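You operate a simulated robot arm through the tools that you are given. There is no shell and no other tool. Be economical: measure what you need, move in short steps, check, and stop when the job is done.

The job below is to be done with a simulated two-armed robot. You get a single attempt, and the scene is never put back.

JOB
Put the blue bin on the shelf under the press bench. Then put one of the green drying tins from the sorting bench top on the wide paper stack. Then take the orange wire end and leave it on the board under the long table. The order counts.

The check looks at the end state, three seconds after you hand in, the way a careful person would. Anything else that was tipped, shoved, dropped, spilled or broken makes it a failure.

ROBOT AND FRAMES
Two 7-joint arms with two-finger parallel grippers on one trunk, on a base that drives. Base frame: it is fixed to the floor where the robot stands at the start and does not move with it; the origin is under the middle of the robot, x ahead of it, y to its left, z up. Lengths are in m, angles in degrees, forces in N, time in s.
The left shoulder is at the start at [0.07, 0.188, 1.34], the right one opposite. With the tool pointing down near the work surface each hand reaches from about 0.1 to 0.68 m from the robot's upright axis, wherever it stands, measured 20 degrees to its own side. Places, roughly: board under the long table [-3, 3.4, 0.2]; green drying tin (6x6x5 cm) [0.7, 2.8, 0.9]; orange wire end (2x2x6 cm) [0.8, 3.6, 0.8]; shelf under the press bench [0.7, 3.7, 0.4]. Payload 3.91 kg a hand.
The TCP of each hand is the grasp point between the finger pads, 0.03 m short of the fingertips. In the tool frame z runs along the fingers and y along their closing line. The gripper opens to 0.11 m. The fingers are 0.02 m wide and 0.01 m thick; the gripper's body (0.048 by 0.112 m) begins 0.055 m behind the TCP.
Orientation is that of the tool frame in the base frame, as a unit quaternion [w, x, y, z]. With the fingers straight down and closing along the base's y, the tool's x points along the base's -x, its y along +y and its z along -z.

CONTROLS
- The arms move only by the tool play_rows. It takes "left_rows", "right_rows" or both (then of equal length, played together; a hand with none holds still); each is a list of rows, each a list of 3 entries, a list of its own where there are three numbers: the shift along the tool's x, y, z in m, then the turn, a rotation vector about the tool's x, y, z in degrees, then the opening, from 0 (shut) to 1 (fully open). In form: [[[x, y, z], [rx, ry, rz], claw], ...]. A call has 1 to 10 rows; each row is the pose to reach, as a shift and turn from the pose commanded when the call began, along the tool's axes at that moment. Each row takes 0.2 s and may step no farther than 0.05 m and 8.6 degrees from the row before; otherwise, or with a gripper value out of range, the whole call is refused. A pose out of reach is approached as far as the arm can. The call stops where the force on the tool passes 40 N (or 10 N more than at its start, if that is more) or the arm is blocked; 0.2 s more then pass. Each finger travels about 0.072 m/s and halts on what it meets, pressing with about 21 N; the grip force reading is that of the motor and also rises with nothing between the fingers. The clock runs only during rows and for 0.2 s after the last one: add rows that repeat a pose to give the fingers time. The reply holds the time, the measured pose of the TCP, the force on the tool along the base axes, the opening and the grip force, in the units named above and with some noise, with the torque about the TCP (base axes, N m) and any sound that the robot's microphone picked up.
- Cameras (640 x 400 px; columns grow to the right, rows downward): "scene" is now at [0.1371, 0.0318, 1.5903]; the picture's right is [0.33, -0.94, 0.00], its down [-0.36, -0.13, -0.92] and it looks along [0.87, 0.31, -0.38] (base axes); focal length 214 px, centre (320, 200). "left" rides on the left gripper at [0.072, -0.017, -0.103] in its tool frame; the picture's right is [0.23, 0.97, 0.00], its down [-0.76, 0.18, -0.62] and it looks along [-0.61, 0.14, 0.78] (tool axes); focal length 222 px, centre (320, 200). "right" rides on the right gripper at [0.072, 0.017, -0.103] in its tool frame; the picture's right is [-0.23, 0.97, 0.00], its down [-0.76, -0.18, -0.62] and it looks along [-0.61, -0.14, 0.78] (tool axes); focal length 222 px, centre (320, 200).
- capture(camera): a new picture of that camera. It takes no simulated time.
- lift_body(by): slides the trunk up (or, below 0, down) by that many m; the arms and the scene camera ride with it, the base frame stays. It gives what a move gives, with no picture.
- drive_base(legs): drives the robot by 1 to 6 legs, each [ahead, turn to the left] in m and degrees, along the robot's own axes; the way and the turn of a leg run together, so that a leg with both is an arc; at most 1.5 m and 180 degrees a leg. The arms and the cameras ride along, it lands a little off, and it stops where it bumps. It gives what a move gives.
- aim_head(pan, tilt): turns the head with the scene camera to pan (to the left, within 86 degrees either way) and tilt (down, from -29 to 69), counted from straight ahead of the robot. It gives what a move gives.
- locate(camera, pixels): there is no depth. For up to 12 entries [column, row, z] of the newest picture of that camera ("zoom" is the newest enlarged one), the place [x, y] in the base frame at which the ray of that pixel passes the height z, good to about 0.003 m. It takes no simulated time.
- close_up(camera, box): a new picture of the part [left, top, right, bottom] of that camera's present view, enlarged. It takes no simulated time.
- hand_in(): hands the job in; it is judged then, once.

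Keep the steps short. Do not move on a guess: measure, check each grasp and each placing, and mend mistakes. In all there are 110 turns and 100 pictures (those below and enlarged ones count). Leave the grippers open and the arms clear of the work at the hand-in unless told otherwise, and finish with a single line.

The tools are called by a JSON object that holds its "api" and its "payload". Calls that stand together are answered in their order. play_rows: Moves the arms, as the interface text tells. Its arguments: {"type":"object","properties":{"left_rows":{"type":"array","items":{"type":"array"}},"right_rows":{"type":"array","items":{"type":"array"}}},"required":[]} The other tools are called the same way: lift_body (by) slides the trunk up or down; drive_base (legs) drives the base; aim_head (pan, tilt) turns the head that bears the scene camera; capture (camera) takes a picture; locate (camera, pixels) gives the place at which the rays of pixels pass given heights; close_up (camera, box) takes an enlarged picture of a part of a camera's view; hand_in () hands the job in.

At the start:

```text
time: 0.0
left_ee_pos: [0.4927, 0.3964, 1.4594]
left_tool_rot: [0.0, 0.0, 1.0, 0.0]
left_wrist_force: [-0.3, -0.3, 0.0]
left_moment: [-0.02, 0.0, 0.0]
left_opening: 0.1099
left_finger_force: 0.2
right_ee_pos: [0.3153, -0.0345, 1.528]
right_tool_rot: [-0.001, 0.0, 1.0, -0.001]
right_wrist_force: [0.1, -0.3, 0.5]
right_moment: [0.0, -0.02, -0.01]
right_opening: 0.1101
right_finger_force: 0.1
trunk travel left (down, up): [-0.85, 0.09]
robot x, y, heading: [-0.0025, -0.0061, 0.0]
head pan, tilt: [19.3, 22.3]
```

scene: 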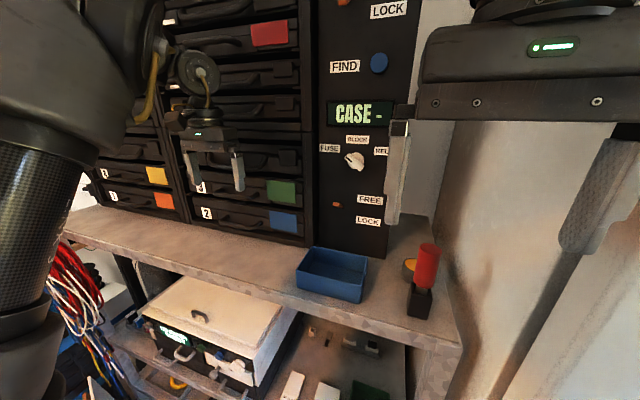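
right: 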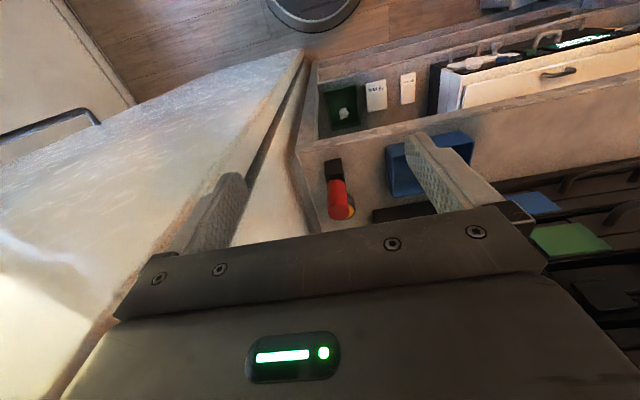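
left: 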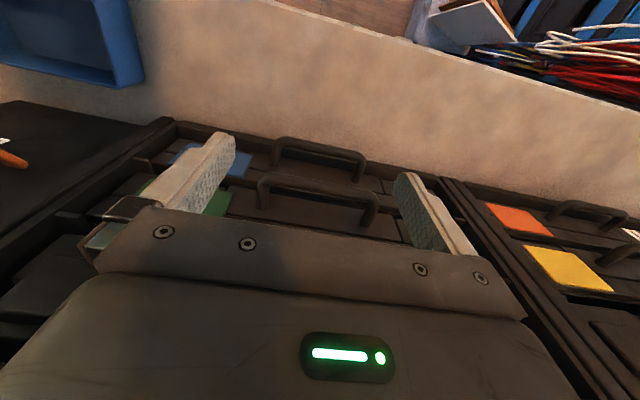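

I see a bench ahead with a blue tray near (332,275) and drawers. I need to know the room, so I'll look around with the head first.

{"api": "aim_head", "payload": {"pan": 80, "tilt": 15}}

{"api": "capture", "payload": {"camera": "scene"}}

{"api": "aim_head", "payload": {"pan": -70, "tilt": 20}}

{"api": "capture", "payload": {"camera": "scene"}}

{"api": "aim_head", "payload": {"pan": 10, "tilt": 45}}

{"api": "capture", "payload": {"camera": "scene"}}

```text
time: 1.3
left_ee_pos: [0.493, 0.3966, 1.46]
left_tool_rot: [0.0, 0.0, 1.0, 0.001]
left_wrist_force: [-0.7, 0.0, 0.3]
left_moment: [0.01, -0.03, 0.0]
left_opening: 0.1098
left_finger_force: 0.1
right_ee_pos: [0.3159, -0.033, 1.5283]
right_tool_rot: [0.0, 0.0, 1.0, 0.0]
right_wrist_force: [0.6, 0.0, -0.4]
right_moment: [-0.02, 0.01, 0.0]
right_opening: 0.1102
right_finger_force: 0.1
trunk travel left (down, up): [-0.85, 0.09]
robot x, y, heading: [0.0007, -0.0034, 0.0]
head pan, tilt: [80.0, 15.0]
```

```text
96 pictures are left
```

scene: 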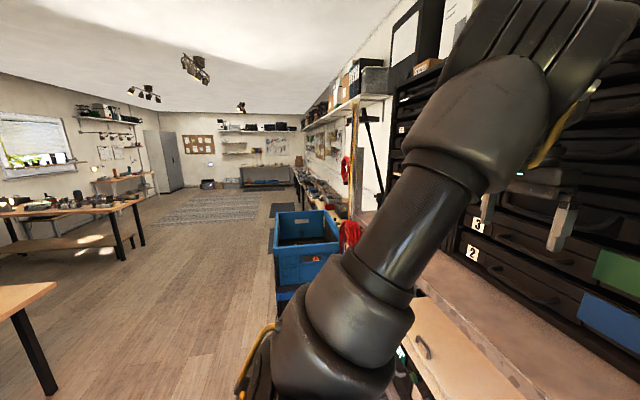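

```text
time: 3.7
left_ee_pos: [0.4937, 0.3973, 1.4593]
left_tool_rot: [0.0, -0.001, 1.0, 0.0]
left_wrist_force: [0.0, -0.1, 0.4]
left_moment: [0.0, -0.03, 0.02]
left_opening: 0.1097
left_finger_force: 0.1
right_ee_pos: [0.3141, -0.0349, 1.5288]
right_tool_rot: [-0.001, -0.001, 1.0, 0.0]
right_wrist_force: [0.4, 0.3, 0.2]
right_moment: [0.02, 0.01, 0.0]
right_opening: 0.11
right_finger_force: 0.1
trunk travel left (down, up): [-0.85, 0.09]
robot x, y, heading: [0.0034, 0.004, -0.1]
head pan, tilt: [-70.0, 20.0]
```

```text
95 pictures are left
```

scene: 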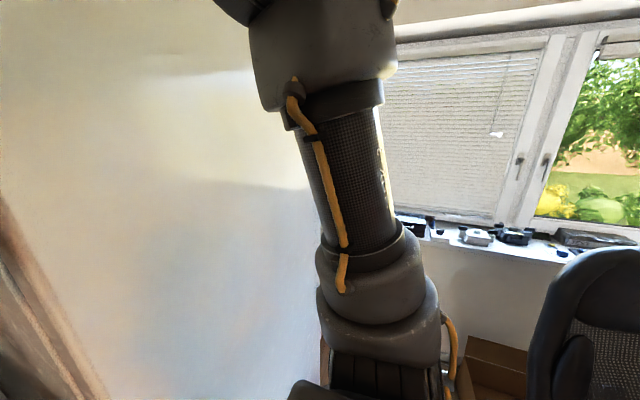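

```text
time: 5.2
left_ee_pos: [0.4937, 0.3963, 1.4602]
left_tool_rot: [0.0, 0.0, 1.0, 0.0]
left_wrist_force: [0.4, 0.2, 0.0]
left_moment: [0.0, -0.02, 0.02]
left_opening: 0.11
left_finger_force: 0.0
right_ee_pos: [0.3147, -0.0331, 1.5287]
right_tool_rot: [-0.001, 0.0, 1.0, 0.0]
right_wrist_force: [-0.3, -0.2, 0.6]
right_moment: [0.01, 0.0, -0.01]
right_opening: 0.1099
right_finger_force: 0.0
trunk travel left (down, up): [-0.85, 0.09]
robot x, y, heading: [-0.0006, 0.0018, -0.0]
head pan, tilt: [10.0, 45.0]
```

```text
94 pictures are left
```

scene: 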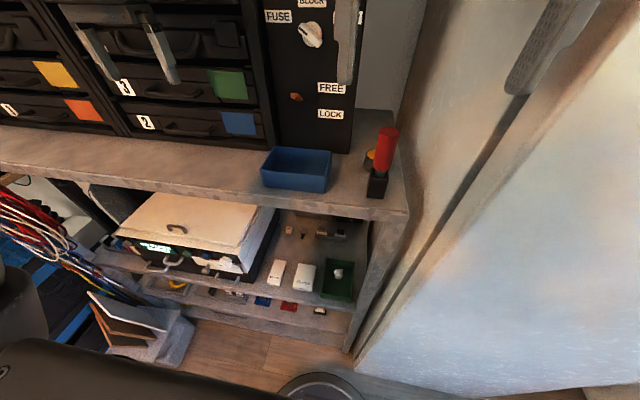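

The blue tray is at (296,170) on the near bench. I'll measure the tray, bench edge and cabinet foot, assuming z of about 0.72, to judge the turning clearance.

{"api": "locate", "payload": {"camera": "scene", "pixels": [[200, 142, 0.72], [140, 181, 0.72], [264, 188, 0.72], [326, 193, 0.72], [275, 148, 0.78], [331, 150, 0.78], [377, 197, 0.72], [400, 210, 0.72], [300, 340, 0.2], [340, 280, 0.5], [335, 390, 0.1], [130, 300, 0.1]]}}

{"api": "aim_head", "payload": {"pan": -86, "tilt": 45}}

{"api": "capture", "payload": {"camera": "scene"}}

{"api": "aim_head", "payload": {"pan": 86, "tilt": 45}}

{"api": "capture", "payload": {"camera": "scene"}}

```text
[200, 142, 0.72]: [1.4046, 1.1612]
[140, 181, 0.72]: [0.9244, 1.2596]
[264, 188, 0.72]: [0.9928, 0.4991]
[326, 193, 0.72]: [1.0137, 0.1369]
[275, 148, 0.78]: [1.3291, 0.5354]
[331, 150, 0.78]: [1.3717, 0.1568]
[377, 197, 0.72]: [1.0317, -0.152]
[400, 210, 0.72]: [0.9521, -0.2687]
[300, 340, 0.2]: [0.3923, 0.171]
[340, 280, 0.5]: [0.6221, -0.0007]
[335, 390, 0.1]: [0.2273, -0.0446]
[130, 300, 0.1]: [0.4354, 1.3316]
```

```text
time: 6.9
left_ee_pos: [0.4927, 0.397, 1.4596]
left_tool_rot: [0.0, 0.0, 1.0, 0.0]
left_wrist_force: [0.5, 0.2, 0.0]
left_moment: [-0.01, 0.0, 0.0]
left_opening: 0.11
left_finger_force: 0.2
right_ee_pos: [0.315, -0.0321, 1.5291]
right_tool_rot: [0.0, 0.0, 1.0, 0.0]
right_wrist_force: [-0.6, 0.2, -0.5]
right_moment: [-0.01, -0.02, -0.02]
right_opening: 0.1101
right_finger_force: 0.0
trunk travel left (down, up): [-0.85, 0.09]
robot x, y, heading: [-0.0014, 0.0029, 0.1]
head pan, tilt: [-85.9, 45.0]
```

```text
93 pictures are left
```

scene: 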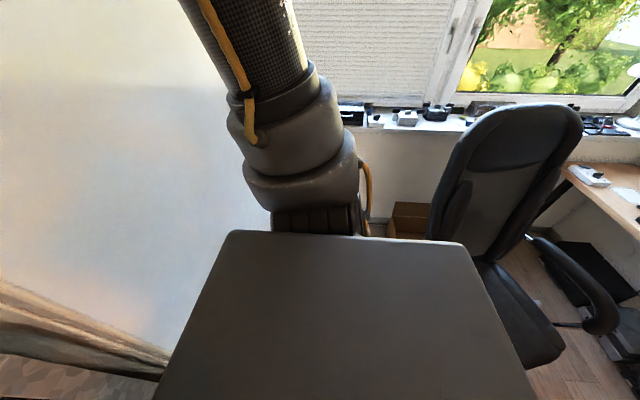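

```text
time: 9.5
left_ee_pos: [0.493, 0.3975, 1.4598]
left_tool_rot: [0.0, 0.001, 1.0, 0.0]
left_wrist_force: [-0.4, -0.3, -0.3]
left_moment: [0.01, -0.01, -0.02]
left_opening: 0.1101
left_finger_force: 0.1
right_ee_pos: [0.3154, -0.0341, 1.5289]
right_tool_rot: [0.0, 0.001, 1.0, 0.0]
right_wrist_force: [0.3, -0.1, -0.1]
right_moment: [-0.07, -0.03, -0.02]
right_opening: 0.1099
right_finger_force: 0.2
trunk travel left (down, up): [-0.85, 0.09]
robot x, y, heading: [-0.001, 0.0022, 0.0]
head pan, tilt: [85.9, 45.0]
```

```text
92 pictures are left
```

scene: 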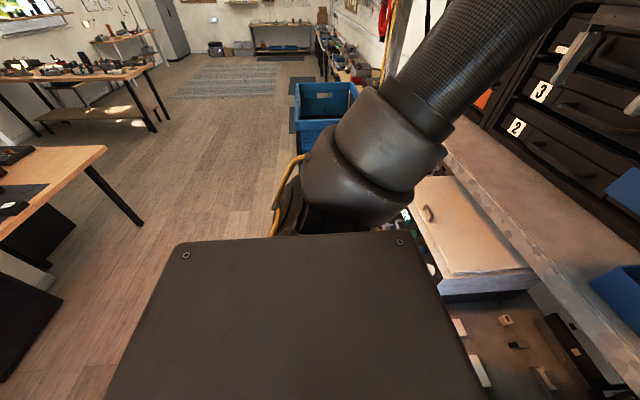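

The near bench edge is beyond x = 0.6, so turning left is clear. I'll turn 90 degrees to look down the room.

{"api": "drive_base", "payload": {"legs": [[0, 90]]}}

{"api": "aim_head", "payload": {"pan": -30, "tilt": 25}}

{"api": "capture", "payload": {"camera": "scene"}}

{"api": "aim_head", "payload": {"pan": 45, "tilt": 25}}

{"api": "capture", "payload": {"camera": "scene"}}

```text
time: 13.7
left_ee_pos: [-0.3905, 0.4973, 1.4603]
left_tool_rot: [0.0, -0.703, 0.711, 0.0]
left_wrist_force: [-0.7, 0.5, -1.1]
left_moment: [-0.01, -0.01, 0.06]
left_opening: 0.1101
left_finger_force: 0.1
right_ee_pos: [0.0385, 0.3145, 1.5287]
right_tool_rot: [0.0, -0.702, 0.712, 0.0]
right_wrist_force: [-0.5, 0.0, -0.7]
right_moment: [0.0, 0.0, 0.02]
right_opening: 0.11
right_finger_force: 0.1
trunk travel left (down, up): [-0.85, 0.09]
robot x, y, heading: [-0.0018, -0.0006, 89.1]
head pan, tilt: [85.9, 45.0]
```

```text
time: 15.7
left_ee_pos: [-0.3909, 0.4988, 1.4595]
left_tool_rot: [-0.001, -0.703, 0.711, 0.0]
left_wrist_force: [0.4, 0.5, -0.6]
left_moment: [-0.02, -0.01, -0.03]
left_opening: 0.1098
left_finger_force: 0.0
right_ee_pos: [0.0373, 0.3144, 1.5293]
right_tool_rot: [0.0, -0.703, 0.712, 0.0]
right_wrist_force: [1.0, 0.4, 0.0]
right_moment: [0.01, -0.02, 0.01]
right_opening: 0.11
right_finger_force: 0.1
trunk travel left (down, up): [-0.85, 0.09]
robot x, y, heading: [0.0009, 0.001, 89.4]
head pan, tilt: [-30.0, 25.0]
```

```text
91 pictures are left
```

scene: 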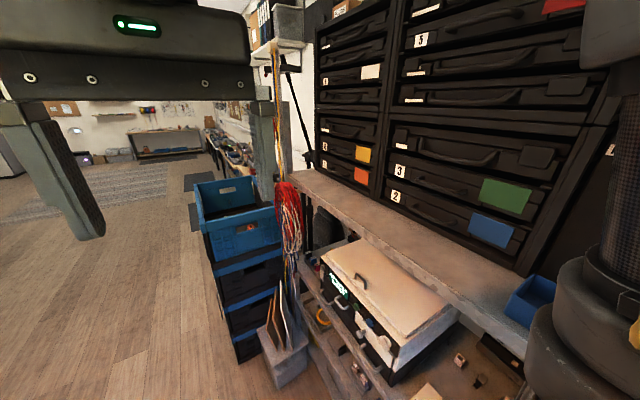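

```text
time: 17.1
left_ee_pos: [-0.3908, 0.4986, 1.46]
left_tool_rot: [0.0, -0.704, 0.711, -0.001]
left_wrist_force: [0.2, 0.2, 0.7]
left_moment: [-0.02, 0.01, -0.01]
left_opening: 0.1102
left_finger_force: 0.1
right_ee_pos: [0.038, 0.3139, 1.5282]
right_tool_rot: [0.0, -0.703, 0.712, 0.001]
right_wrist_force: [0.2, -1.0, -0.5]
right_moment: [-0.01, -0.02, 0.02]
right_opening: 0.1099
right_finger_force: 0.1
trunk travel left (down, up): [-0.85, 0.09]
robot x, y, heading: [0.0014, 0.0038, 89.4]
head pan, tilt: [45.0, 25.0]
```

```text
90 pictures are left
```

scene: 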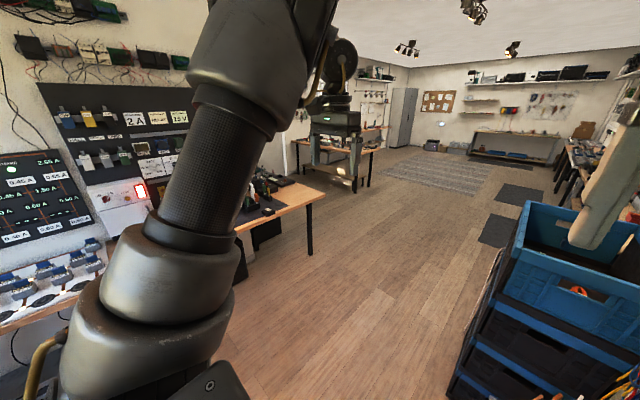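

I'll measure the blue crate stack's corners before driving past it. Its nearest visible top corner is at (520,205) and its foot is near (450,385).

{"api": "locate", "payload": {"camera": "scene", "pixels": [[450, 390, 0.0], [487, 265, 0.0], [513, 265, 0.85], [525, 205, 0.85], [312, 250, 0.0]]}}

```text
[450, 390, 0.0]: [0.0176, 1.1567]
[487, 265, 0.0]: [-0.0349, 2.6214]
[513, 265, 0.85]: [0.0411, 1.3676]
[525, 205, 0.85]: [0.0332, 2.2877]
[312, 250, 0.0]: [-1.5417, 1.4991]
```

The crate side is at x of about 0.03 and the left table leg at x of about -1.54. I'll drive along x of about -0.65.

{"api": "drive_base", "payload": {"legs": [[0, 44], [0.85, 0], [0, -43], [1.2, 0], [0.7, 0]]}}

{"api": "aim_head", "payload": {"pan": -60, "tilt": 25}}

{"api": "capture", "payload": {"camera": "scene"}}

{"api": "aim_head", "payload": {"pan": 50, "tilt": 25}}

{"api": "capture", "payload": {"camera": "scene"}}

```text
time: 34.7
left_ee_pos: [-0.8676, 3.0147, 1.4613]
left_tool_rot: [0.001, -0.694, 0.72, 0.0]
left_wrist_force: [-1.1, 0.1, -0.3]
left_moment: [-0.01, -0.02, -0.01]
left_opening: 0.1101
left_finger_force: 0.1
right_ee_pos: [-0.4451, 2.8187, 1.5299]
right_tool_rot: [0.001, -0.694, 0.72, 0.001]
right_wrist_force: [0.0, 0.4, 0.3]
right_moment: [0.03, -0.01, 0.01]
right_opening: 0.1102
right_finger_force: 0.1
trunk travel left (down, up): [-0.85, 0.09]
robot x, y, heading: [-0.4908, 2.5062, 87.9]
head pan, tilt: [45.0, 25.0]
```

```text
time: 36.5
left_ee_pos: [-0.869, 3.0135, 1.4595]
left_tool_rot: [0.0, -0.694, 0.72, 0.0]
left_wrist_force: [-0.6, 0.3, 0.0]
left_moment: [-0.01, 0.02, 0.0]
left_opening: 0.1097
left_finger_force: 0.1
right_ee_pos: [-0.4438, 2.8197, 1.5286]
right_tool_rot: [0.0, -0.695, 0.719, 0.0]
right_wrist_force: [-0.1, 0.3, 0.5]
right_moment: [0.0, -0.03, 0.01]
right_opening: 0.11
right_finger_force: 0.0
trunk travel left (down, up): [-0.85, 0.09]
robot x, y, heading: [-0.4872, 2.5055, 87.9]
head pan, tilt: [-60.0, 25.0]
```

```text
89 pictures are left
```

scene: 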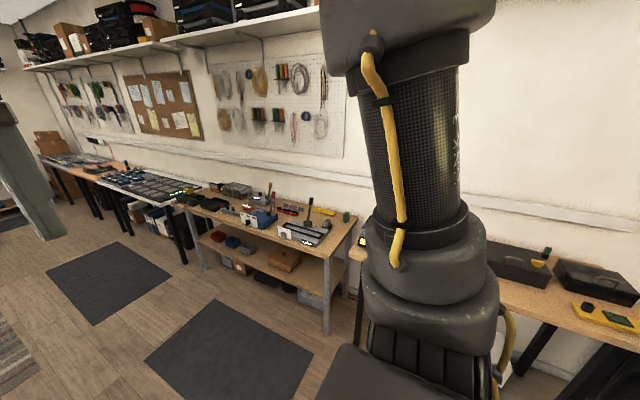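

```text
time: 38.4
left_ee_pos: [-0.868, 3.0144, 1.4594]
left_tool_rot: [0.0, -0.694, 0.72, -0.001]
left_wrist_force: [0.2, -0.6, -0.1]
left_moment: [-0.03, -0.02, 0.01]
left_opening: 0.11
left_finger_force: 0.0
right_ee_pos: [-0.4427, 2.8199, 1.5286]
right_tool_rot: [-0.001, -0.694, 0.72, 0.0]
right_wrist_force: [-0.9, -0.3, 0.1]
right_moment: [0.03, 0.03, 0.02]
right_opening: 0.1102
right_finger_force: 0.0
trunk travel left (down, up): [-0.85, 0.09]
robot x, y, heading: [-0.4881, 2.5069, 88.0]
head pan, tilt: [50.0, 25.0]
```

```text
88 pictures are left
```

scene: 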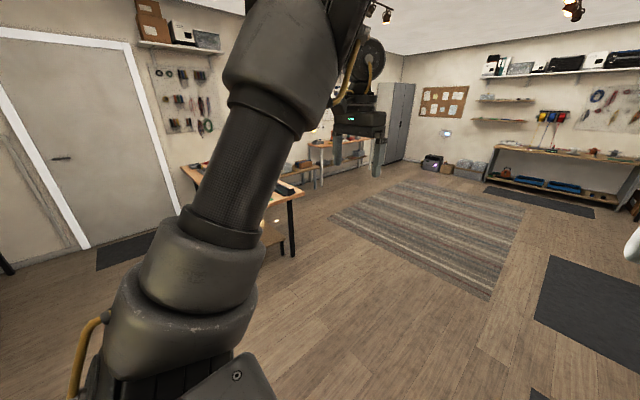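

The bench with a shelf around (280,240) should be the press bench, and the one to its right the sorting bench. I'll face them.

{"api": "drive_base", "payload": {"legs": [[0, -88]]}}

{"api": "aim_head", "payload": {"pan": 0, "tilt": 35}}

{"api": "capture", "payload": {"camera": "scene"}}

{"api": "capture", "payload": {"camera": "left"}}

{"api": "aim_head", "payload": {"pan": 50, "tilt": 35}}

{"api": "capture", "payload": {"camera": "scene"}}

```text
time: 42.5
left_ee_pos: [0.0056, 2.9016, 1.4603]
left_tool_rot: [0.0, 0.003, 1.0, 0.001]
left_wrist_force: [0.0, -0.5, 0.4]
left_moment: [-0.04, -0.01, -0.02]
left_opening: 0.1102
left_finger_force: 0.1
right_ee_pos: [-0.1752, 2.4726, 1.5287]
right_tool_rot: [0.0, 0.003, 1.0, 0.0]
right_wrist_force: [0.9, -0.2, 0.2]
right_moment: [0.01, -0.01, -0.02]
right_opening: 0.1101
right_finger_force: 0.1
trunk travel left (down, up): [-0.85, 0.09]
robot x, y, heading: [-0.4895, 2.5083, -0.3]
head pan, tilt: [50.0, 25.0]
```

```text
time: 43.7
left_ee_pos: [0.0062, 2.9022, 1.4583]
left_tool_rot: [0.0, 0.003, 1.0, 0.0]
left_wrist_force: [0.0, 0.1, 0.0]
left_moment: [0.0, -0.01, 0.0]
left_opening: 0.1101
left_finger_force: 0.0
right_ee_pos: [-0.1743, 2.4713, 1.5286]
right_tool_rot: [-0.001, 0.003, 1.0, 0.0]
right_wrist_force: [-0.4, -0.5, -0.1]
right_moment: [-0.01, 0.02, 0.01]
right_opening: 0.11
right_finger_force: 0.1
trunk travel left (down, up): [-0.85, 0.09]
robot x, y, heading: [-0.4905, 2.505, -0.5]
head pan, tilt: [0.0, 35.0]
```

```text
87 pictures are left
```

scene: 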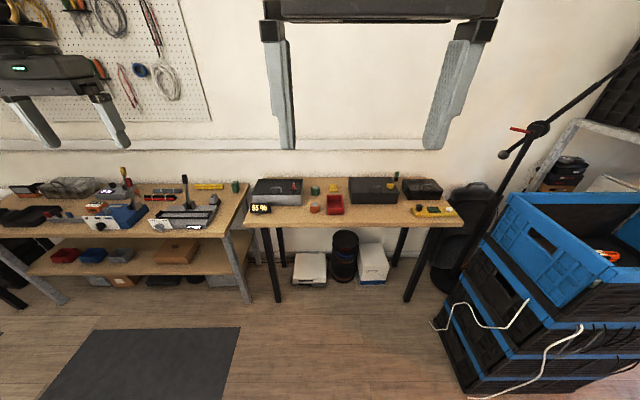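

```text
86 pictures are left
```

left: 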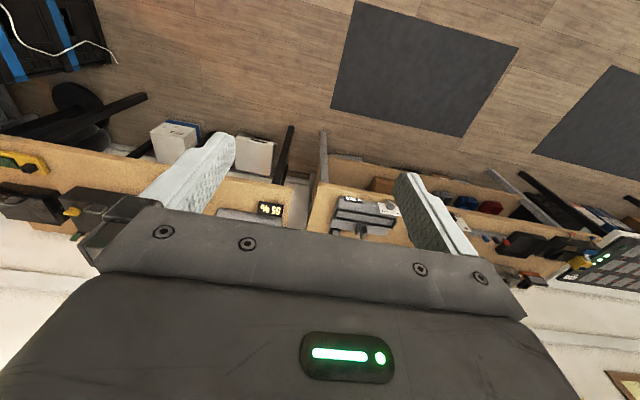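

```text
time: 44.9
left_ee_pos: [0.006, 2.9014, 1.4604]
left_tool_rot: [0.0, 0.002, 1.0, 0.0]
left_wrist_force: [0.0, -0.4, -0.9]
left_moment: [0.01, -0.01, 0.0]
left_opening: 0.1103
left_finger_force: 0.1
right_ee_pos: [-0.1742, 2.471, 1.5295]
right_tool_rot: [0.0, 0.002, 1.0, 0.0]
right_wrist_force: [-0.8, 0.2, 0.4]
right_moment: [0.02, 0.0, 0.0]
right_opening: 0.11
right_finger_force: 0.0
trunk travel left (down, up): [-0.85, 0.09]
robot x, y, heading: [-0.4877, 2.5039, -0.2]
head pan, tilt: [50.0, 35.0]
```

```text
85 pictures are left
```

scene: 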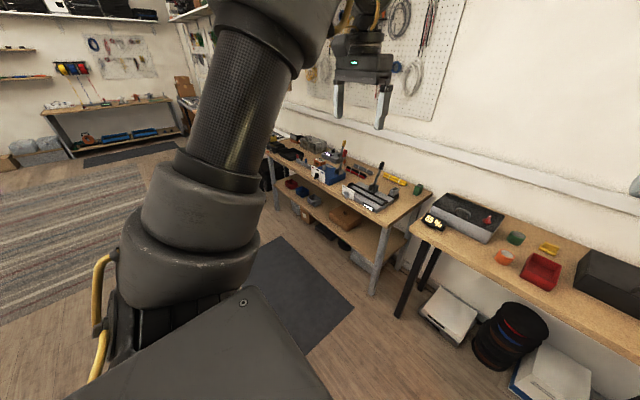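

Now I have both benches in view. I'll enlarge each one: sorting bench from pan 10, press bench from pan 30.

{"api": "aim_head", "payload": {"pan": 12, "tilt": 35}}

{"api": "close_up", "payload": {"camera": "scene", "box": [290, 150, 550, 310]}}

{"api": "close_up", "payload": {"camera": "scene", "box": [80, 150, 340, 310]}}

```text
time: 45.9
left_ee_pos: [0.006, 2.9015, 1.4607]
left_tool_rot: [0.001, 0.003, 1.0, 0.0]
left_wrist_force: [0.2, -0.7, 0.1]
left_moment: [-0.01, 0.02, 0.01]
left_opening: 0.1098
left_finger_force: 0.1
right_ee_pos: [-0.1758, 2.4731, 1.528]
right_tool_rot: [0.0, 0.002, 1.0, 0.0]
right_wrist_force: [-0.2, 0.5, -0.3]
right_moment: [0.01, 0.0, -0.02]
right_opening: 0.11
right_finger_force: 0.1
trunk travel left (down, up): [-0.85, 0.09]
robot x, y, heading: [-0.4868, 2.5082, -0.2]
head pan, tilt: [12.0, 35.0]
```

```text
2.46 times, centred on (420, 230) of scene
```

zoom: 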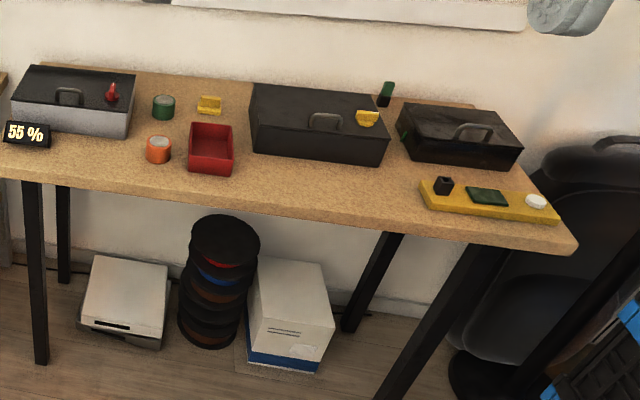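

```text
2.46 times, centred on (210, 230) of scene
```

zoom: 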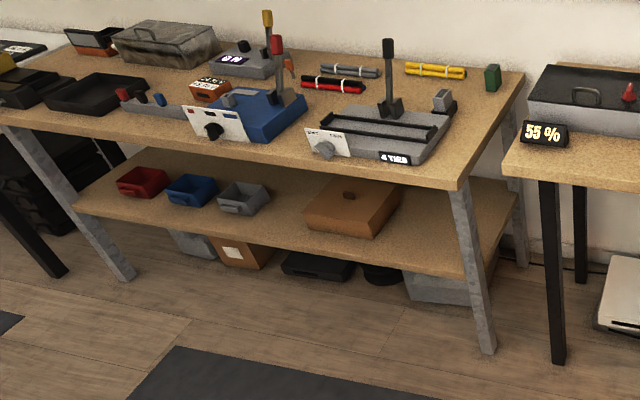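

The press bench shelf already holds red, blue and grey bins at (140,180), (190,190) and (243,198), and the first bench has another blue tray. I need to understand more, so I'll move along to y of about 3.5 and look at the bench, the far area and the left tables.

{"api": "drive_base", "payload": {"legs": [[0, 90], [1.0, 0], [0, -90]]}}

{"api": "aim_head", "payload": {"pan": 0, "tilt": 40}}

{"api": "capture", "payload": {"camera": "scene"}}

{"api": "aim_head", "payload": {"pan": 60, "tilt": 20}}

{"api": "capture", "payload": {"camera": "scene"}}

```text
time: 58.7
left_ee_pos: [0.0181, 3.9031, 1.4593]
left_tool_rot: [0.0, 0.001, 1.0, 0.0]
left_wrist_force: [-0.9, 0.8, 0.4]
left_moment: [0.01, 0.01, 0.01]
left_opening: 0.1101
left_finger_force: 0.1
right_ee_pos: [-0.1618, 3.4713, 1.5284]
right_tool_rot: [0.0, 0.001, 1.0, 0.0]
right_wrist_force: [-0.4, 0.0, -0.1]
right_moment: [0.0, 0.03, -0.02]
right_opening: 0.11
right_finger_force: 0.2
trunk travel left (down, up): [-0.85, 0.09]
robot x, y, heading: [-0.478, 3.5057, -0.2]
head pan, tilt: [12.0, 35.0]
```

```text
time: 59.4
left_ee_pos: [0.0185, 3.9017, 1.4594]
left_tool_rot: [0.0, 0.002, 1.0, 0.0]
left_wrist_force: [0.3, -0.3, -0.4]
left_moment: [0.02, 0.0, 0.0]
left_opening: 0.1099
left_finger_force: 0.1
right_ee_pos: [-0.1604, 3.4721, 1.5291]
right_tool_rot: [0.0, 0.001, 1.0, 0.0]
right_wrist_force: [-0.4, 0.0, -0.5]
right_moment: [-0.01, -0.03, -0.01]
right_opening: 0.1103
right_finger_force: 0.0
trunk travel left (down, up): [-0.85, 0.09]
robot x, y, heading: [-0.4755, 3.5062, -0.2]
head pan, tilt: [0.0, 40.0]
```

```text
82 pictures are left
```

scene: 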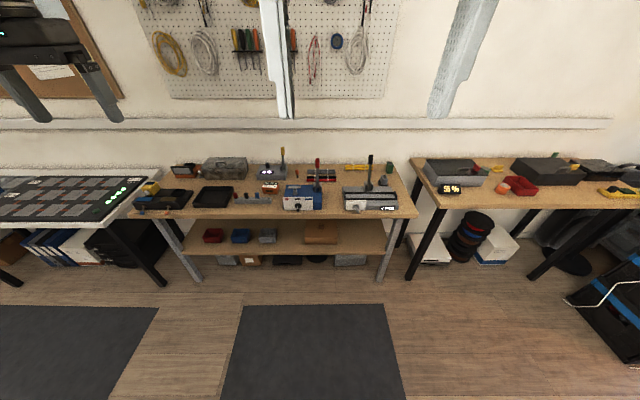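

```text
time: 60.7
left_ee_pos: [0.0184, 3.902, 1.4598]
left_tool_rot: [0.0, 0.001, 1.0, 0.001]
left_wrist_force: [-0.2, 0.1, -0.6]
left_moment: [0.02, 0.0, 0.02]
left_opening: 0.11
left_finger_force: 0.0
right_ee_pos: [-0.1617, 3.4713, 1.528]
right_tool_rot: [0.001, 0.0, 1.0, 0.0]
right_wrist_force: [1.1, 0.7, -0.1]
right_moment: [0.0, 0.02, -0.01]
right_opening: 0.1099
right_finger_force: 0.0
trunk travel left (down, up): [-0.85, 0.09]
robot x, y, heading: [-0.4709, 3.5057, 0.1]
head pan, tilt: [60.0, 20.0]
```

```text
81 pictures are left
```

scene: 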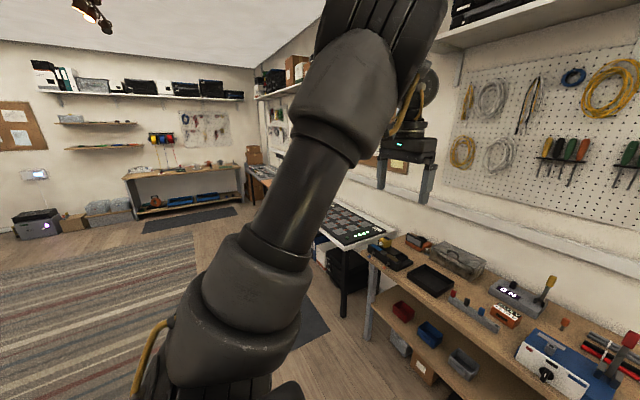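

I'll get closer to inspect the press bench top and shelf. It is 0.3 m ahead, with the hands well above everything.

{"api": "drive_base", "payload": {"legs": [[0.3, 0]]}}

{"api": "aim_head", "payload": {"pan": 15, "tilt": 40}}

{"api": "close_up", "payload": {"camera": "scene", "box": [160, 130, 500, 340]}}

{"api": "aim_head", "payload": {"pan": -35, "tilt": 40}}

{"api": "close_up", "payload": {"camera": "scene", "box": [160, 130, 500, 340]}}

```text
time: 62.8
left_ee_pos: [0.3218, 3.9003, 1.4613]
left_tool_rot: [0.002, 0.002, 1.0, 0.0]
left_wrist_force: [-0.4, 0.5, 0.7]
left_moment: [-0.03, -0.01, -0.01]
left_opening: 0.1099
left_finger_force: 0.1
right_ee_pos: [0.1401, 3.4704, 1.528]
right_tool_rot: [0.002, 0.002, 1.0, 0.0]
right_wrist_force: [-0.2, -1.0, -0.1]
right_moment: [0.0, 0.0, 0.01]
right_opening: 0.1099
right_finger_force: 0.1
trunk travel left (down, up): [-0.85, 0.09]
robot x, y, heading: [-0.1734, 3.5052, -0.7]
head pan, tilt: [60.0, 20.0]
```

```text
time: 63.9
left_ee_pos: [0.3245, 3.8989, 1.4598]
left_tool_rot: [0.001, 0.002, 1.0, 0.001]
left_wrist_force: [-0.1, -0.4, -0.2]
left_moment: [-0.03, 0.01, 0.0]
left_opening: 0.1101
left_finger_force: 0.1
right_ee_pos: [0.1441, 3.4715, 1.5282]
right_tool_rot: [0.001, 0.002, 1.0, 0.0]
right_wrist_force: [0.5, 0.3, -0.3]
right_moment: [-0.01, -0.02, -0.03]
right_opening: 0.1101
right_finger_force: 0.0
trunk travel left (down, up): [-0.85, 0.09]
robot x, y, heading: [-0.1729, 3.507, -0.2]
head pan, tilt: [15.0, 40.0]
```

```text
1.88 times, centred on (330, 235) of scene
```

zoom: 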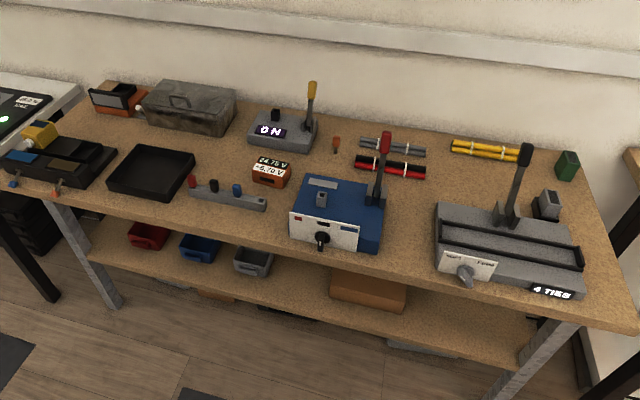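

```text
time: 65.1
left_ee_pos: [0.325, 3.8986, 1.461]
left_tool_rot: [0.001, 0.001, 1.0, 0.0]
left_wrist_force: [0.0, 0.1, -0.1]
left_moment: [-0.02, -0.01, 0.0]
left_opening: 0.1101
left_finger_force: 0.1
right_ee_pos: [0.1431, 3.4693, 1.5291]
right_tool_rot: [0.0, 0.002, 1.0, -0.001]
right_wrist_force: [0.2, -0.1, -0.3]
right_moment: [0.03, 0.01, 0.02]
right_opening: 0.1099
right_finger_force: 0.0
trunk travel left (down, up): [-0.85, 0.09]
robot x, y, heading: [-0.1714, 3.5086, -0.1]
head pan, tilt: [-35.0, 40.0]
```

```text
1.88 times, centred on (330, 235) of scene
```

zoom: 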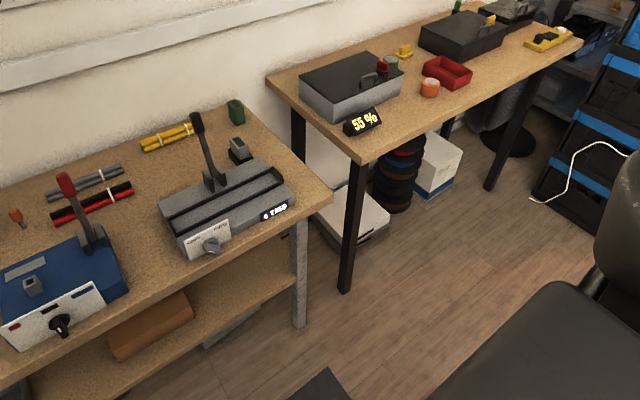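

The orange wire end is the small item at (335,145) in the first zoom. I still have to find the paper stack and which blue bin is meant, so I'll back off and look at the other side of the room.

{"api": "drive_base", "payload": {"legs": [[-0.7, 0], [0, 150]]}}

{"api": "aim_head", "payload": {"pan": -30, "tilt": 20}}

{"api": "capture", "payload": {"camera": "scene"}}

{"api": "aim_head", "payload": {"pan": 30, "tilt": 20}}

{"api": "capture", "payload": {"camera": "scene"}}

{"api": "aim_head", "payload": {"pan": 86, "tilt": 20}}

{"api": "capture", "payload": {"camera": "scene"}}

```text
time: 75.1
left_ee_pos: [-1.4982, 3.419, 1.4599]
left_tool_rot: [-0.001, 0.965, -0.263, -0.001]
left_wrist_force: [-0.1, -0.1, 0.1]
left_moment: [-0.02, 0.01, 0.01]
left_opening: 0.1098
left_finger_force: 0.2
right_ee_pos: [-1.1242, 3.7002, 1.5281]
right_tool_rot: [0.0, 0.965, -0.263, 0.0]
right_wrist_force: [-1.2, -0.6, 0.0]
right_moment: [0.02, 0.0, 0.01]
right_opening: 0.1098
right_finger_force: 0.1
trunk travel left (down, up): [-0.85, 0.09]
robot x, y, heading: [-0.8729, 3.5107, 149.5]
head pan, tilt: [-35.0, 40.0]
```

```text
time: 76.0
left_ee_pos: [-1.498, 3.4196, 1.4596]
left_tool_rot: [0.001, 0.965, -0.263, 0.0]
left_wrist_force: [0.6, 0.1, -1.1]
left_moment: [0.0, 0.01, -0.04]
left_opening: 0.1099
left_finger_force: 0.0
right_ee_pos: [-1.1245, 3.6985, 1.5288]
right_tool_rot: [0.0, 0.965, -0.264, 0.0]
right_wrist_force: [-0.7, -0.4, -0.2]
right_moment: [-0.03, 0.0, -0.03]
right_opening: 0.1099
right_finger_force: 0.0
trunk travel left (down, up): [-0.85, 0.09]
robot x, y, heading: [-0.8727, 3.5095, 149.6]
head pan, tilt: [-30.0, 20.0]
```

```text
78 pictures are left
```

scene: 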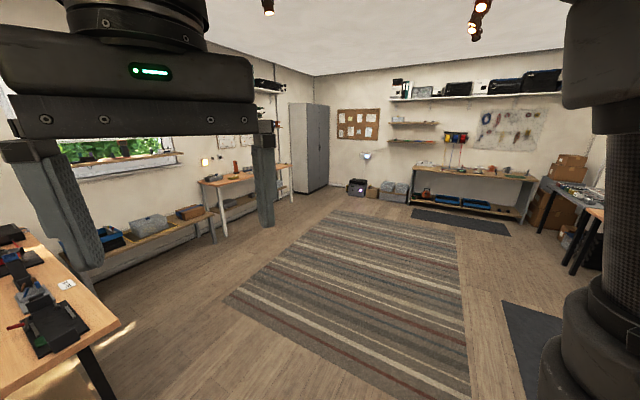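

```text
time: 77.3
left_ee_pos: [-1.4973, 3.4198, 1.4592]
left_tool_rot: [0.0, 0.965, -0.263, 0.0]
left_wrist_force: [0.2, 0.3, 0.2]
left_moment: [0.02, 0.0, -0.02]
left_opening: 0.1099
left_finger_force: 0.1
right_ee_pos: [-1.1247, 3.6994, 1.5284]
right_tool_rot: [-0.001, 0.965, -0.264, 0.0]
right_wrist_force: [0.5, 0.2, 0.3]
right_moment: [-0.01, 0.02, -0.01]
right_opening: 0.1103
right_finger_force: 0.1
trunk travel left (down, up): [-0.85, 0.09]
robot x, y, heading: [-0.871, 3.511, 149.4]
head pan, tilt: [30.0, 20.0]
```

```text
77 pictures are left
```

scene: 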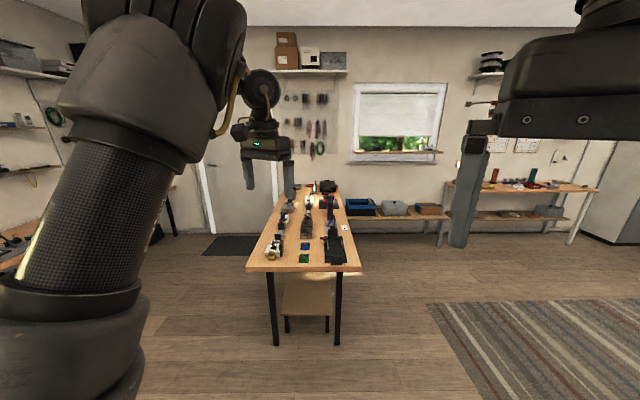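

```text
time: 78.5
left_ee_pos: [-1.4974, 3.4193, 1.4596]
left_tool_rot: [0.0, 0.965, -0.263, -0.001]
left_wrist_force: [0.4, 0.1, -0.4]
left_moment: [-0.01, 0.01, 0.0]
left_opening: 0.1097
left_finger_force: 0.0
right_ee_pos: [-1.126, 3.7, 1.5292]
right_tool_rot: [0.0, 0.965, -0.262, 0.0]
right_wrist_force: [-0.3, -0.2, 0.5]
right_moment: [0.0, 0.01, 0.0]
right_opening: 0.1098
right_finger_force: 0.0
trunk travel left (down, up): [-0.85, 0.09]
robot x, y, heading: [-0.8686, 3.5118, 149.4]
head pan, tilt: [85.9, 20.0]
```

```text
76 pictures are left
```

scene: 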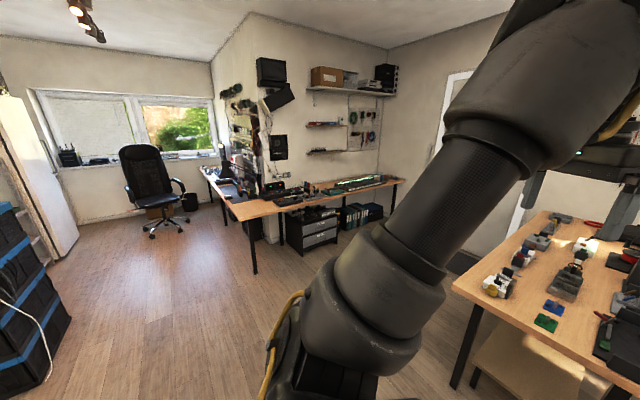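

I'll enlarge the places that might hold a paper stack or blue bin: the desk corner here, then the low bench and the far bench.

{"api": "close_up", "payload": {"camera": "scene", "box": [190, 130, 420, 270]}}

{"api": "aim_head", "payload": {"pan": 10, "tilt": 20}}

{"api": "close_up", "payload": {"camera": "scene", "box": [100, 120, 420, 320]}}

{"api": "aim_head", "payload": {"pan": -40, "tilt": 20}}

{"api": "close_up", "payload": {"camera": "scene", "box": [250, 110, 500, 260]}}

```text
2.78 times, centred on (305, 200) of scene
```

zoom: 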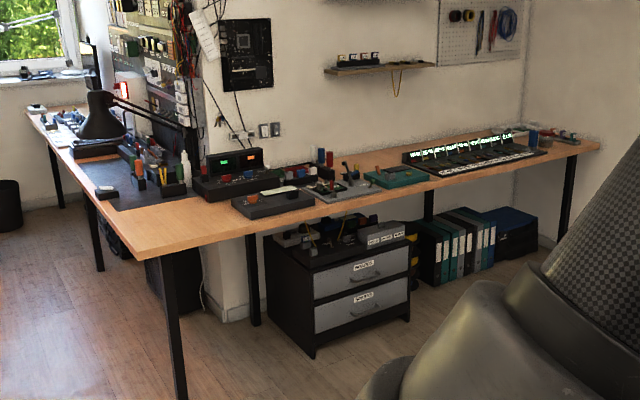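

```text
time: 80.0
left_ee_pos: [-1.4973, 3.4192, 1.4603]
left_tool_rot: [-0.001, 0.965, -0.262, -0.001]
left_wrist_force: [0.2, -0.1, 0.2]
left_moment: [0.0, 0.0, 0.06]
left_opening: 0.11
left_finger_force: 0.1
right_ee_pos: [-1.1239, 3.7004, 1.529]
right_tool_rot: [0.0, 0.965, -0.262, 0.0]
right_wrist_force: [-0.4, -0.5, 0.1]
right_moment: [0.0, 0.01, -0.01]
right_opening: 0.11
right_finger_force: 0.0
trunk travel left (down, up): [-0.85, 0.09]
robot x, y, heading: [-0.87, 3.5097, 149.8]
head pan, tilt: [10.0, 20.0]
```

```text
2.00 times, centred on (260, 220) of scene
```

zoom: 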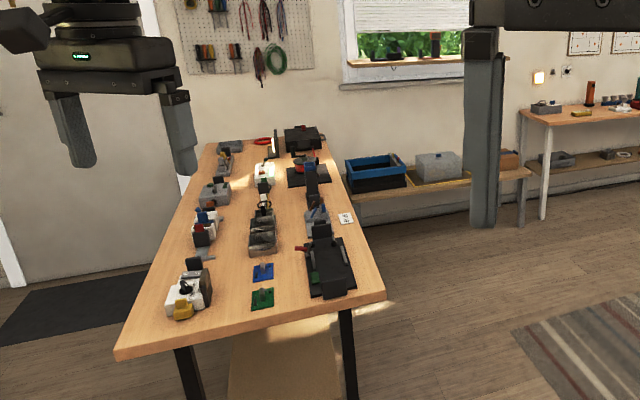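

```text
time: 81.2
left_ee_pos: [-1.4968, 3.42, 1.4598]
left_tool_rot: [0.0, 0.965, -0.262, -0.001]
left_wrist_force: [0.7, -0.5, -0.2]
left_moment: [0.03, -0.01, -0.02]
left_opening: 0.1101
left_finger_force: 0.0
right_ee_pos: [-1.1258, 3.6997, 1.5289]
right_tool_rot: [0.0, 0.965, -0.263, 0.0]
right_wrist_force: [-0.1, -1.0, 0.6]
right_moment: [0.02, 0.01, -0.03]
right_opening: 0.1101
right_finger_force: 0.1
trunk travel left (down, up): [-0.85, 0.09]
robot x, y, heading: [-0.8722, 3.5135, 149.4]
head pan, tilt: [-40.0, 20.0]
```

```text
2.56 times, centred on (375, 185) of scene
```

zoom: 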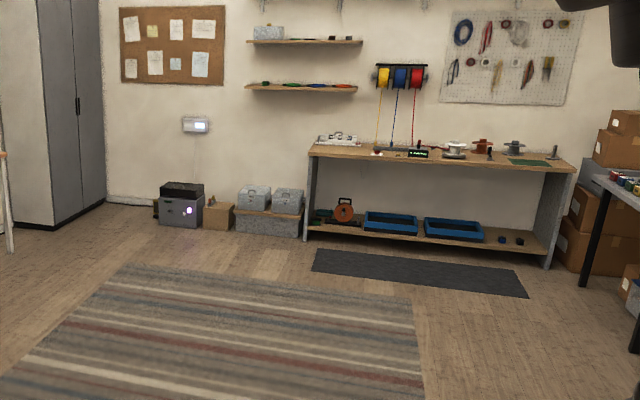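

The white things on the floor under the sorting bench could be paper stacks. I'll turn back towards the benches and enlarge there, and also view the next bench to the left.

{"api": "drive_base", "payload": {"legs": [[0, -150]]}}

{"api": "aim_head", "payload": {"pan": -28, "tilt": 35}}

{"api": "close_up", "payload": {"camera": "scene", "box": [230, 120, 430, 245]}}

{"api": "aim_head", "payload": {"pan": 40, "tilt": 30}}

{"api": "capture", "payload": {"camera": "scene"}}

```text
time: 87.7
left_ee_pos: [-0.3816, 3.9128, 1.4602]
left_tool_rot: [0.0, -0.005, 1.0, 0.0]
left_wrist_force: [-0.3, -0.2, -0.9]
left_moment: [0.03, 0.0, 0.03]
left_opening: 0.1101
left_finger_force: 0.1
right_ee_pos: [-0.5569, 3.4811, 1.5283]
right_tool_rot: [0.0, -0.005, 1.0, 0.0]
right_wrist_force: [0.3, 0.1, -0.1]
right_moment: [-0.02, -0.03, -0.01]
right_opening: 0.11
right_finger_force: 0.1
trunk travel left (down, up): [-0.85, 0.09]
robot x, y, heading: [-0.8706, 3.5145, 0.6]
head pan, tilt: [-40.0, 20.0]
```

```text
time: 88.5
left_ee_pos: [-0.3812, 3.9118, 1.46]
left_tool_rot: [0.001, -0.005, 1.0, 0.0]
left_wrist_force: [-1.1, 0.1, 0.2]
left_moment: [0.02, -0.02, -0.03]
left_opening: 0.11
left_finger_force: 0.0
right_ee_pos: [-0.5561, 3.4795, 1.5294]
right_tool_rot: [0.0, -0.005, 1.0, 0.0]
right_wrist_force: [0.6, -0.5, 0.8]
right_moment: [-0.03, 0.01, 0.0]
right_opening: 0.11
right_finger_force: 0.1
trunk travel left (down, up): [-0.85, 0.09]
robot x, y, heading: [-0.8699, 3.5132, 0.6]
head pan, tilt: [-28.0, 35.0]
```

```text
3.20 times, centred on (330, 182) of scene
```

zoom: 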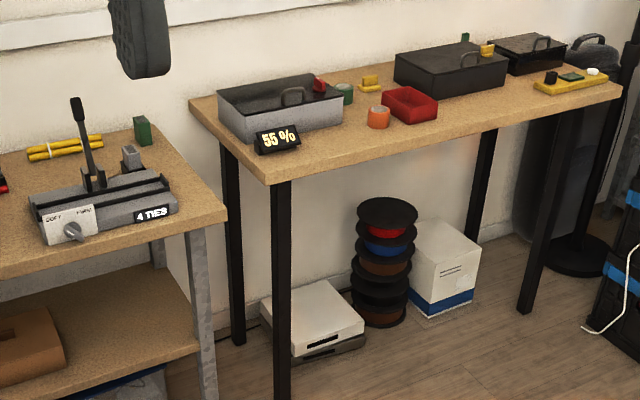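

```text
time: 89.9
left_ee_pos: [-0.3821, 3.913, 1.4595]
left_tool_rot: [0.001, -0.005, 1.0, 0.001]
left_wrist_force: [-0.7, -0.3, -0.2]
left_moment: [-0.01, 0.04, -0.01]
left_opening: 0.1097
left_finger_force: 0.1
right_ee_pos: [-0.5564, 3.4797, 1.5291]
right_tool_rot: [0.0, -0.005, 1.0, 0.0]
right_wrist_force: [0.4, 0.4, -0.1]
right_moment: [-0.02, -0.02, -0.01]
right_opening: 0.1102
right_finger_force: 0.0
trunk travel left (down, up): [-0.85, 0.09]
robot x, y, heading: [-0.8709, 3.5123, 0.5]
head pan, tilt: [40.0, 30.0]
```

```text
71 pictures are left
```

scene: 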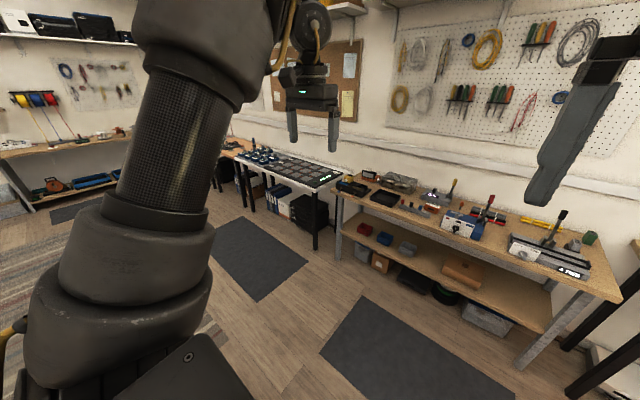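

The likely paper stacks are the white items on the first bench's lower shelf, at (276,272) and (304,277) in the third head picture, and the blue tray was on that same bench. I'll drive back and inspect it closely.

{"api": "drive_base", "payload": {"legs": [[0, -88], [1.4, 0], [1.4, 0], [0, 50], [0.5, 0], [0, 38]]}}

{"api": "aim_head", "payload": {"pan": 0, "tilt": 35}}

{"api": "capture", "payload": {"camera": "scene"}}

```text
time: 113.8
left_ee_pos: [0.0283, 0.7396, 1.46]
left_tool_rot: [0.001, 0.029, 1.0, 0.0]
left_wrist_force: [-0.1, 0.3, 0.5]
left_moment: [0.05, 0.01, 0.0]
left_opening: 0.1102
left_finger_force: 0.1
right_ee_pos: [-0.1755, 0.3203, 1.5291]
right_tool_rot: [0.001, 0.029, 1.0, 0.0]
right_wrist_force: [0.1, 0.1, -0.3]
right_moment: [0.03, -0.01, 0.02]
right_opening: 0.11
right_finger_force: 0.0
trunk travel left (down, up): [-0.85, 0.09]
robot x, y, heading: [-0.4847, 0.3713, -3.2]
head pan, tilt: [40.0, 30.0]
```

```text
time: 114.9
left_ee_pos: [0.0278, 0.7409, 1.4589]
left_tool_rot: [0.001, 0.029, 1.0, 0.001]
left_wrist_force: [1.0, -0.5, 0.3]
left_moment: [-0.02, -0.01, -0.02]
left_opening: 0.11
left_finger_force: 0.2
right_ee_pos: [-0.1754, 0.3217, 1.528]
right_tool_rot: [0.0, 0.029, 1.0, 0.0]
right_wrist_force: [-0.5, 0.3, -0.4]
right_moment: [0.01, 0.01, 0.01]
right_opening: 0.1101
right_finger_force: 0.1
trunk travel left (down, up): [-0.85, 0.09]
robot x, y, heading: [-0.4872, 0.3761, -3.1]
head pan, tilt: [0.0, 35.0]
```

```text
70 pictures are left
```

scene: 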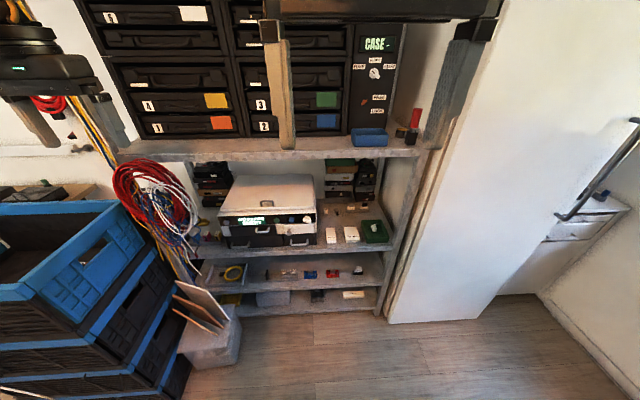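

Now the whole first bench is in view. I'll enlarge the tray and the shelves.

{"api": "close_up", "payload": {"camera": "scene", "box": [310, 115, 440, 250]}}

{"api": "close_up", "payload": {"camera": "scene", "box": [180, 225, 400, 315]}}

```text
2.96 times, centred on (375, 182) of scene
```

zoom: 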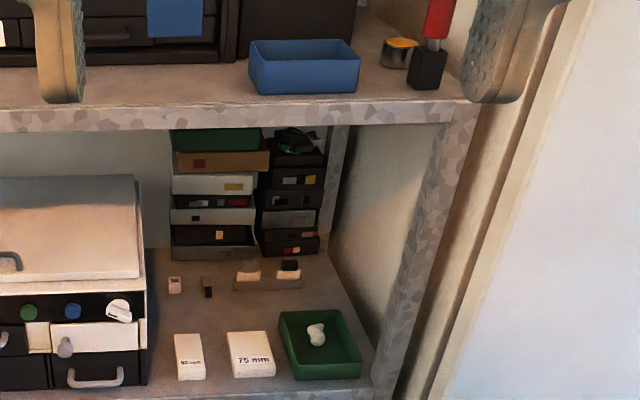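

```text
2.91 times, centred on (290, 270) of scene
```

zoom: 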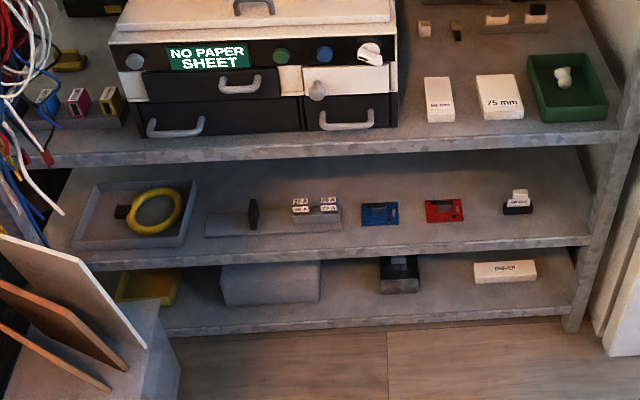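

The two stacks read "50 mm" and "75 mm", so the 75 mm one is the wide stack. Everything unlisted sits within view of the start, so the blue bin is the tray on this bench's top, which must go to the press bench shelf. I'll measure it at several heights to triangulate with the start view.

{"api": "locate", "payload": {"camera": "scene", "pixels": [[357, 146, 0.72], [357, 146, 0.9], [357, 146, 1.0], [357, 146, 1.1], [388, 146, 0.72], [388, 146, 0.9], [388, 146, 1.0], [388, 146, 1.1], [360, 242, 0.5], [360, 242, 0.6]]}}

```text
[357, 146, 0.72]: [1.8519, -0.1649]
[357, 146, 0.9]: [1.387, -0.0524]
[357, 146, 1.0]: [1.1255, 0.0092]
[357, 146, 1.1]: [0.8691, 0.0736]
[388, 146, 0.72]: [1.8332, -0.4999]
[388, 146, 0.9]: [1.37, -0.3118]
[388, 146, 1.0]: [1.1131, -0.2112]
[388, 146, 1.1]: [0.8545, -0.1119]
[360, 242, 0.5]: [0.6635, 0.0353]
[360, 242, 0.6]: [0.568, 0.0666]
```

From the two views the tray stands on a tall bench at z of about 1.26 with its front edge at x of about 0.41. The middle shelf with the paper stacks is the 0.72 surface. I'll drive back to about the start pose to grasp the tray with the left hand.

{"api": "drive_base", "payload": {"legs": [[0, -44], [0.55, 0], [0, 47]]}}

{"api": "aim_head", "payload": {"pan": 5, "tilt": 40}}

{"api": "capture", "payload": {"camera": "scene"}}

{"api": "capture", "payload": {"camera": "left"}}

```text
time: 119.8
left_ee_pos: [0.4831, -0.0776, 1.4606]
left_tool_rot: [-0.001, 0.396, 0.918, 0.001]
left_wrist_force: [-0.4, -0.4, 0.2]
left_moment: [-0.02, -0.01, -0.02]
left_opening: 0.1099
left_finger_force: 0.1
right_ee_pos: [0.0488, -0.25, 1.5287]
right_tool_rot: [0.001, 0.394, 0.919, 0.001]
right_wrist_force: [-1.5, 1.2, 0.3]
right_moment: [-0.03, 0.0, -0.03]
right_opening: 0.1103
right_finger_force: 0.1
trunk travel left (down, up): [-0.85, 0.09]
robot x, y, heading: [-0.1371, 0.0034, -46.6]
head pan, tilt: [0.0, 35.0]
stopped in leg 2: the robot was blocked; the commanded pose is now the measured one
```

```text
time: 120.4
left_ee_pos: [0.4862, -0.078, 1.4618]
left_tool_rot: [-0.003, 0.398, 0.917, 0.001]
left_wrist_force: [-1.6, 3.4, 0.7]
left_moment: [-0.51, -0.18, -0.21]
left_opening: 0.1098
left_finger_force: 0.0
right_ee_pos: [0.0493, -0.2495, 1.5287]
right_tool_rot: [0.0, 0.395, 0.919, 0.001]
right_wrist_force: [-0.2, -0.4, -0.5]
right_moment: [0.0, -0.05, -0.02]
right_opening: 0.1097
right_finger_force: 0.1
trunk travel left (down, up): [-0.85, 0.09]
robot x, y, heading: [-0.1408, 0.0015, -46.6]
head pan, tilt: [5.0, 40.0]
```

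```text
67 pictures are left
```

scene: 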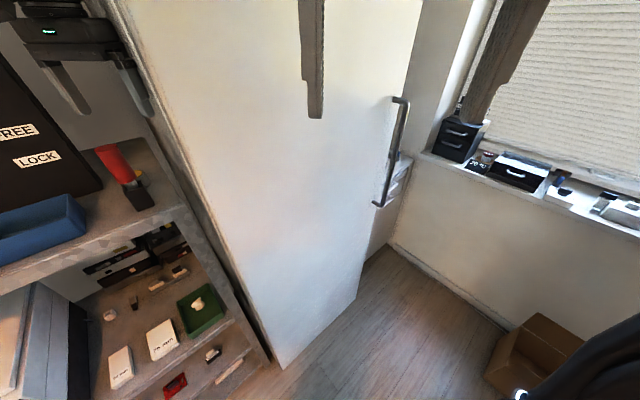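

```text
66 pictures are left
```

left: 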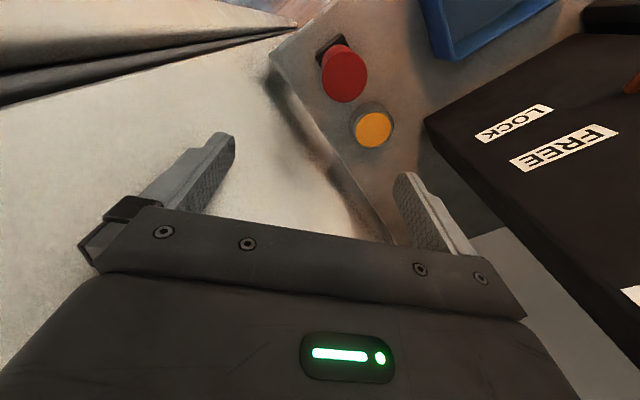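

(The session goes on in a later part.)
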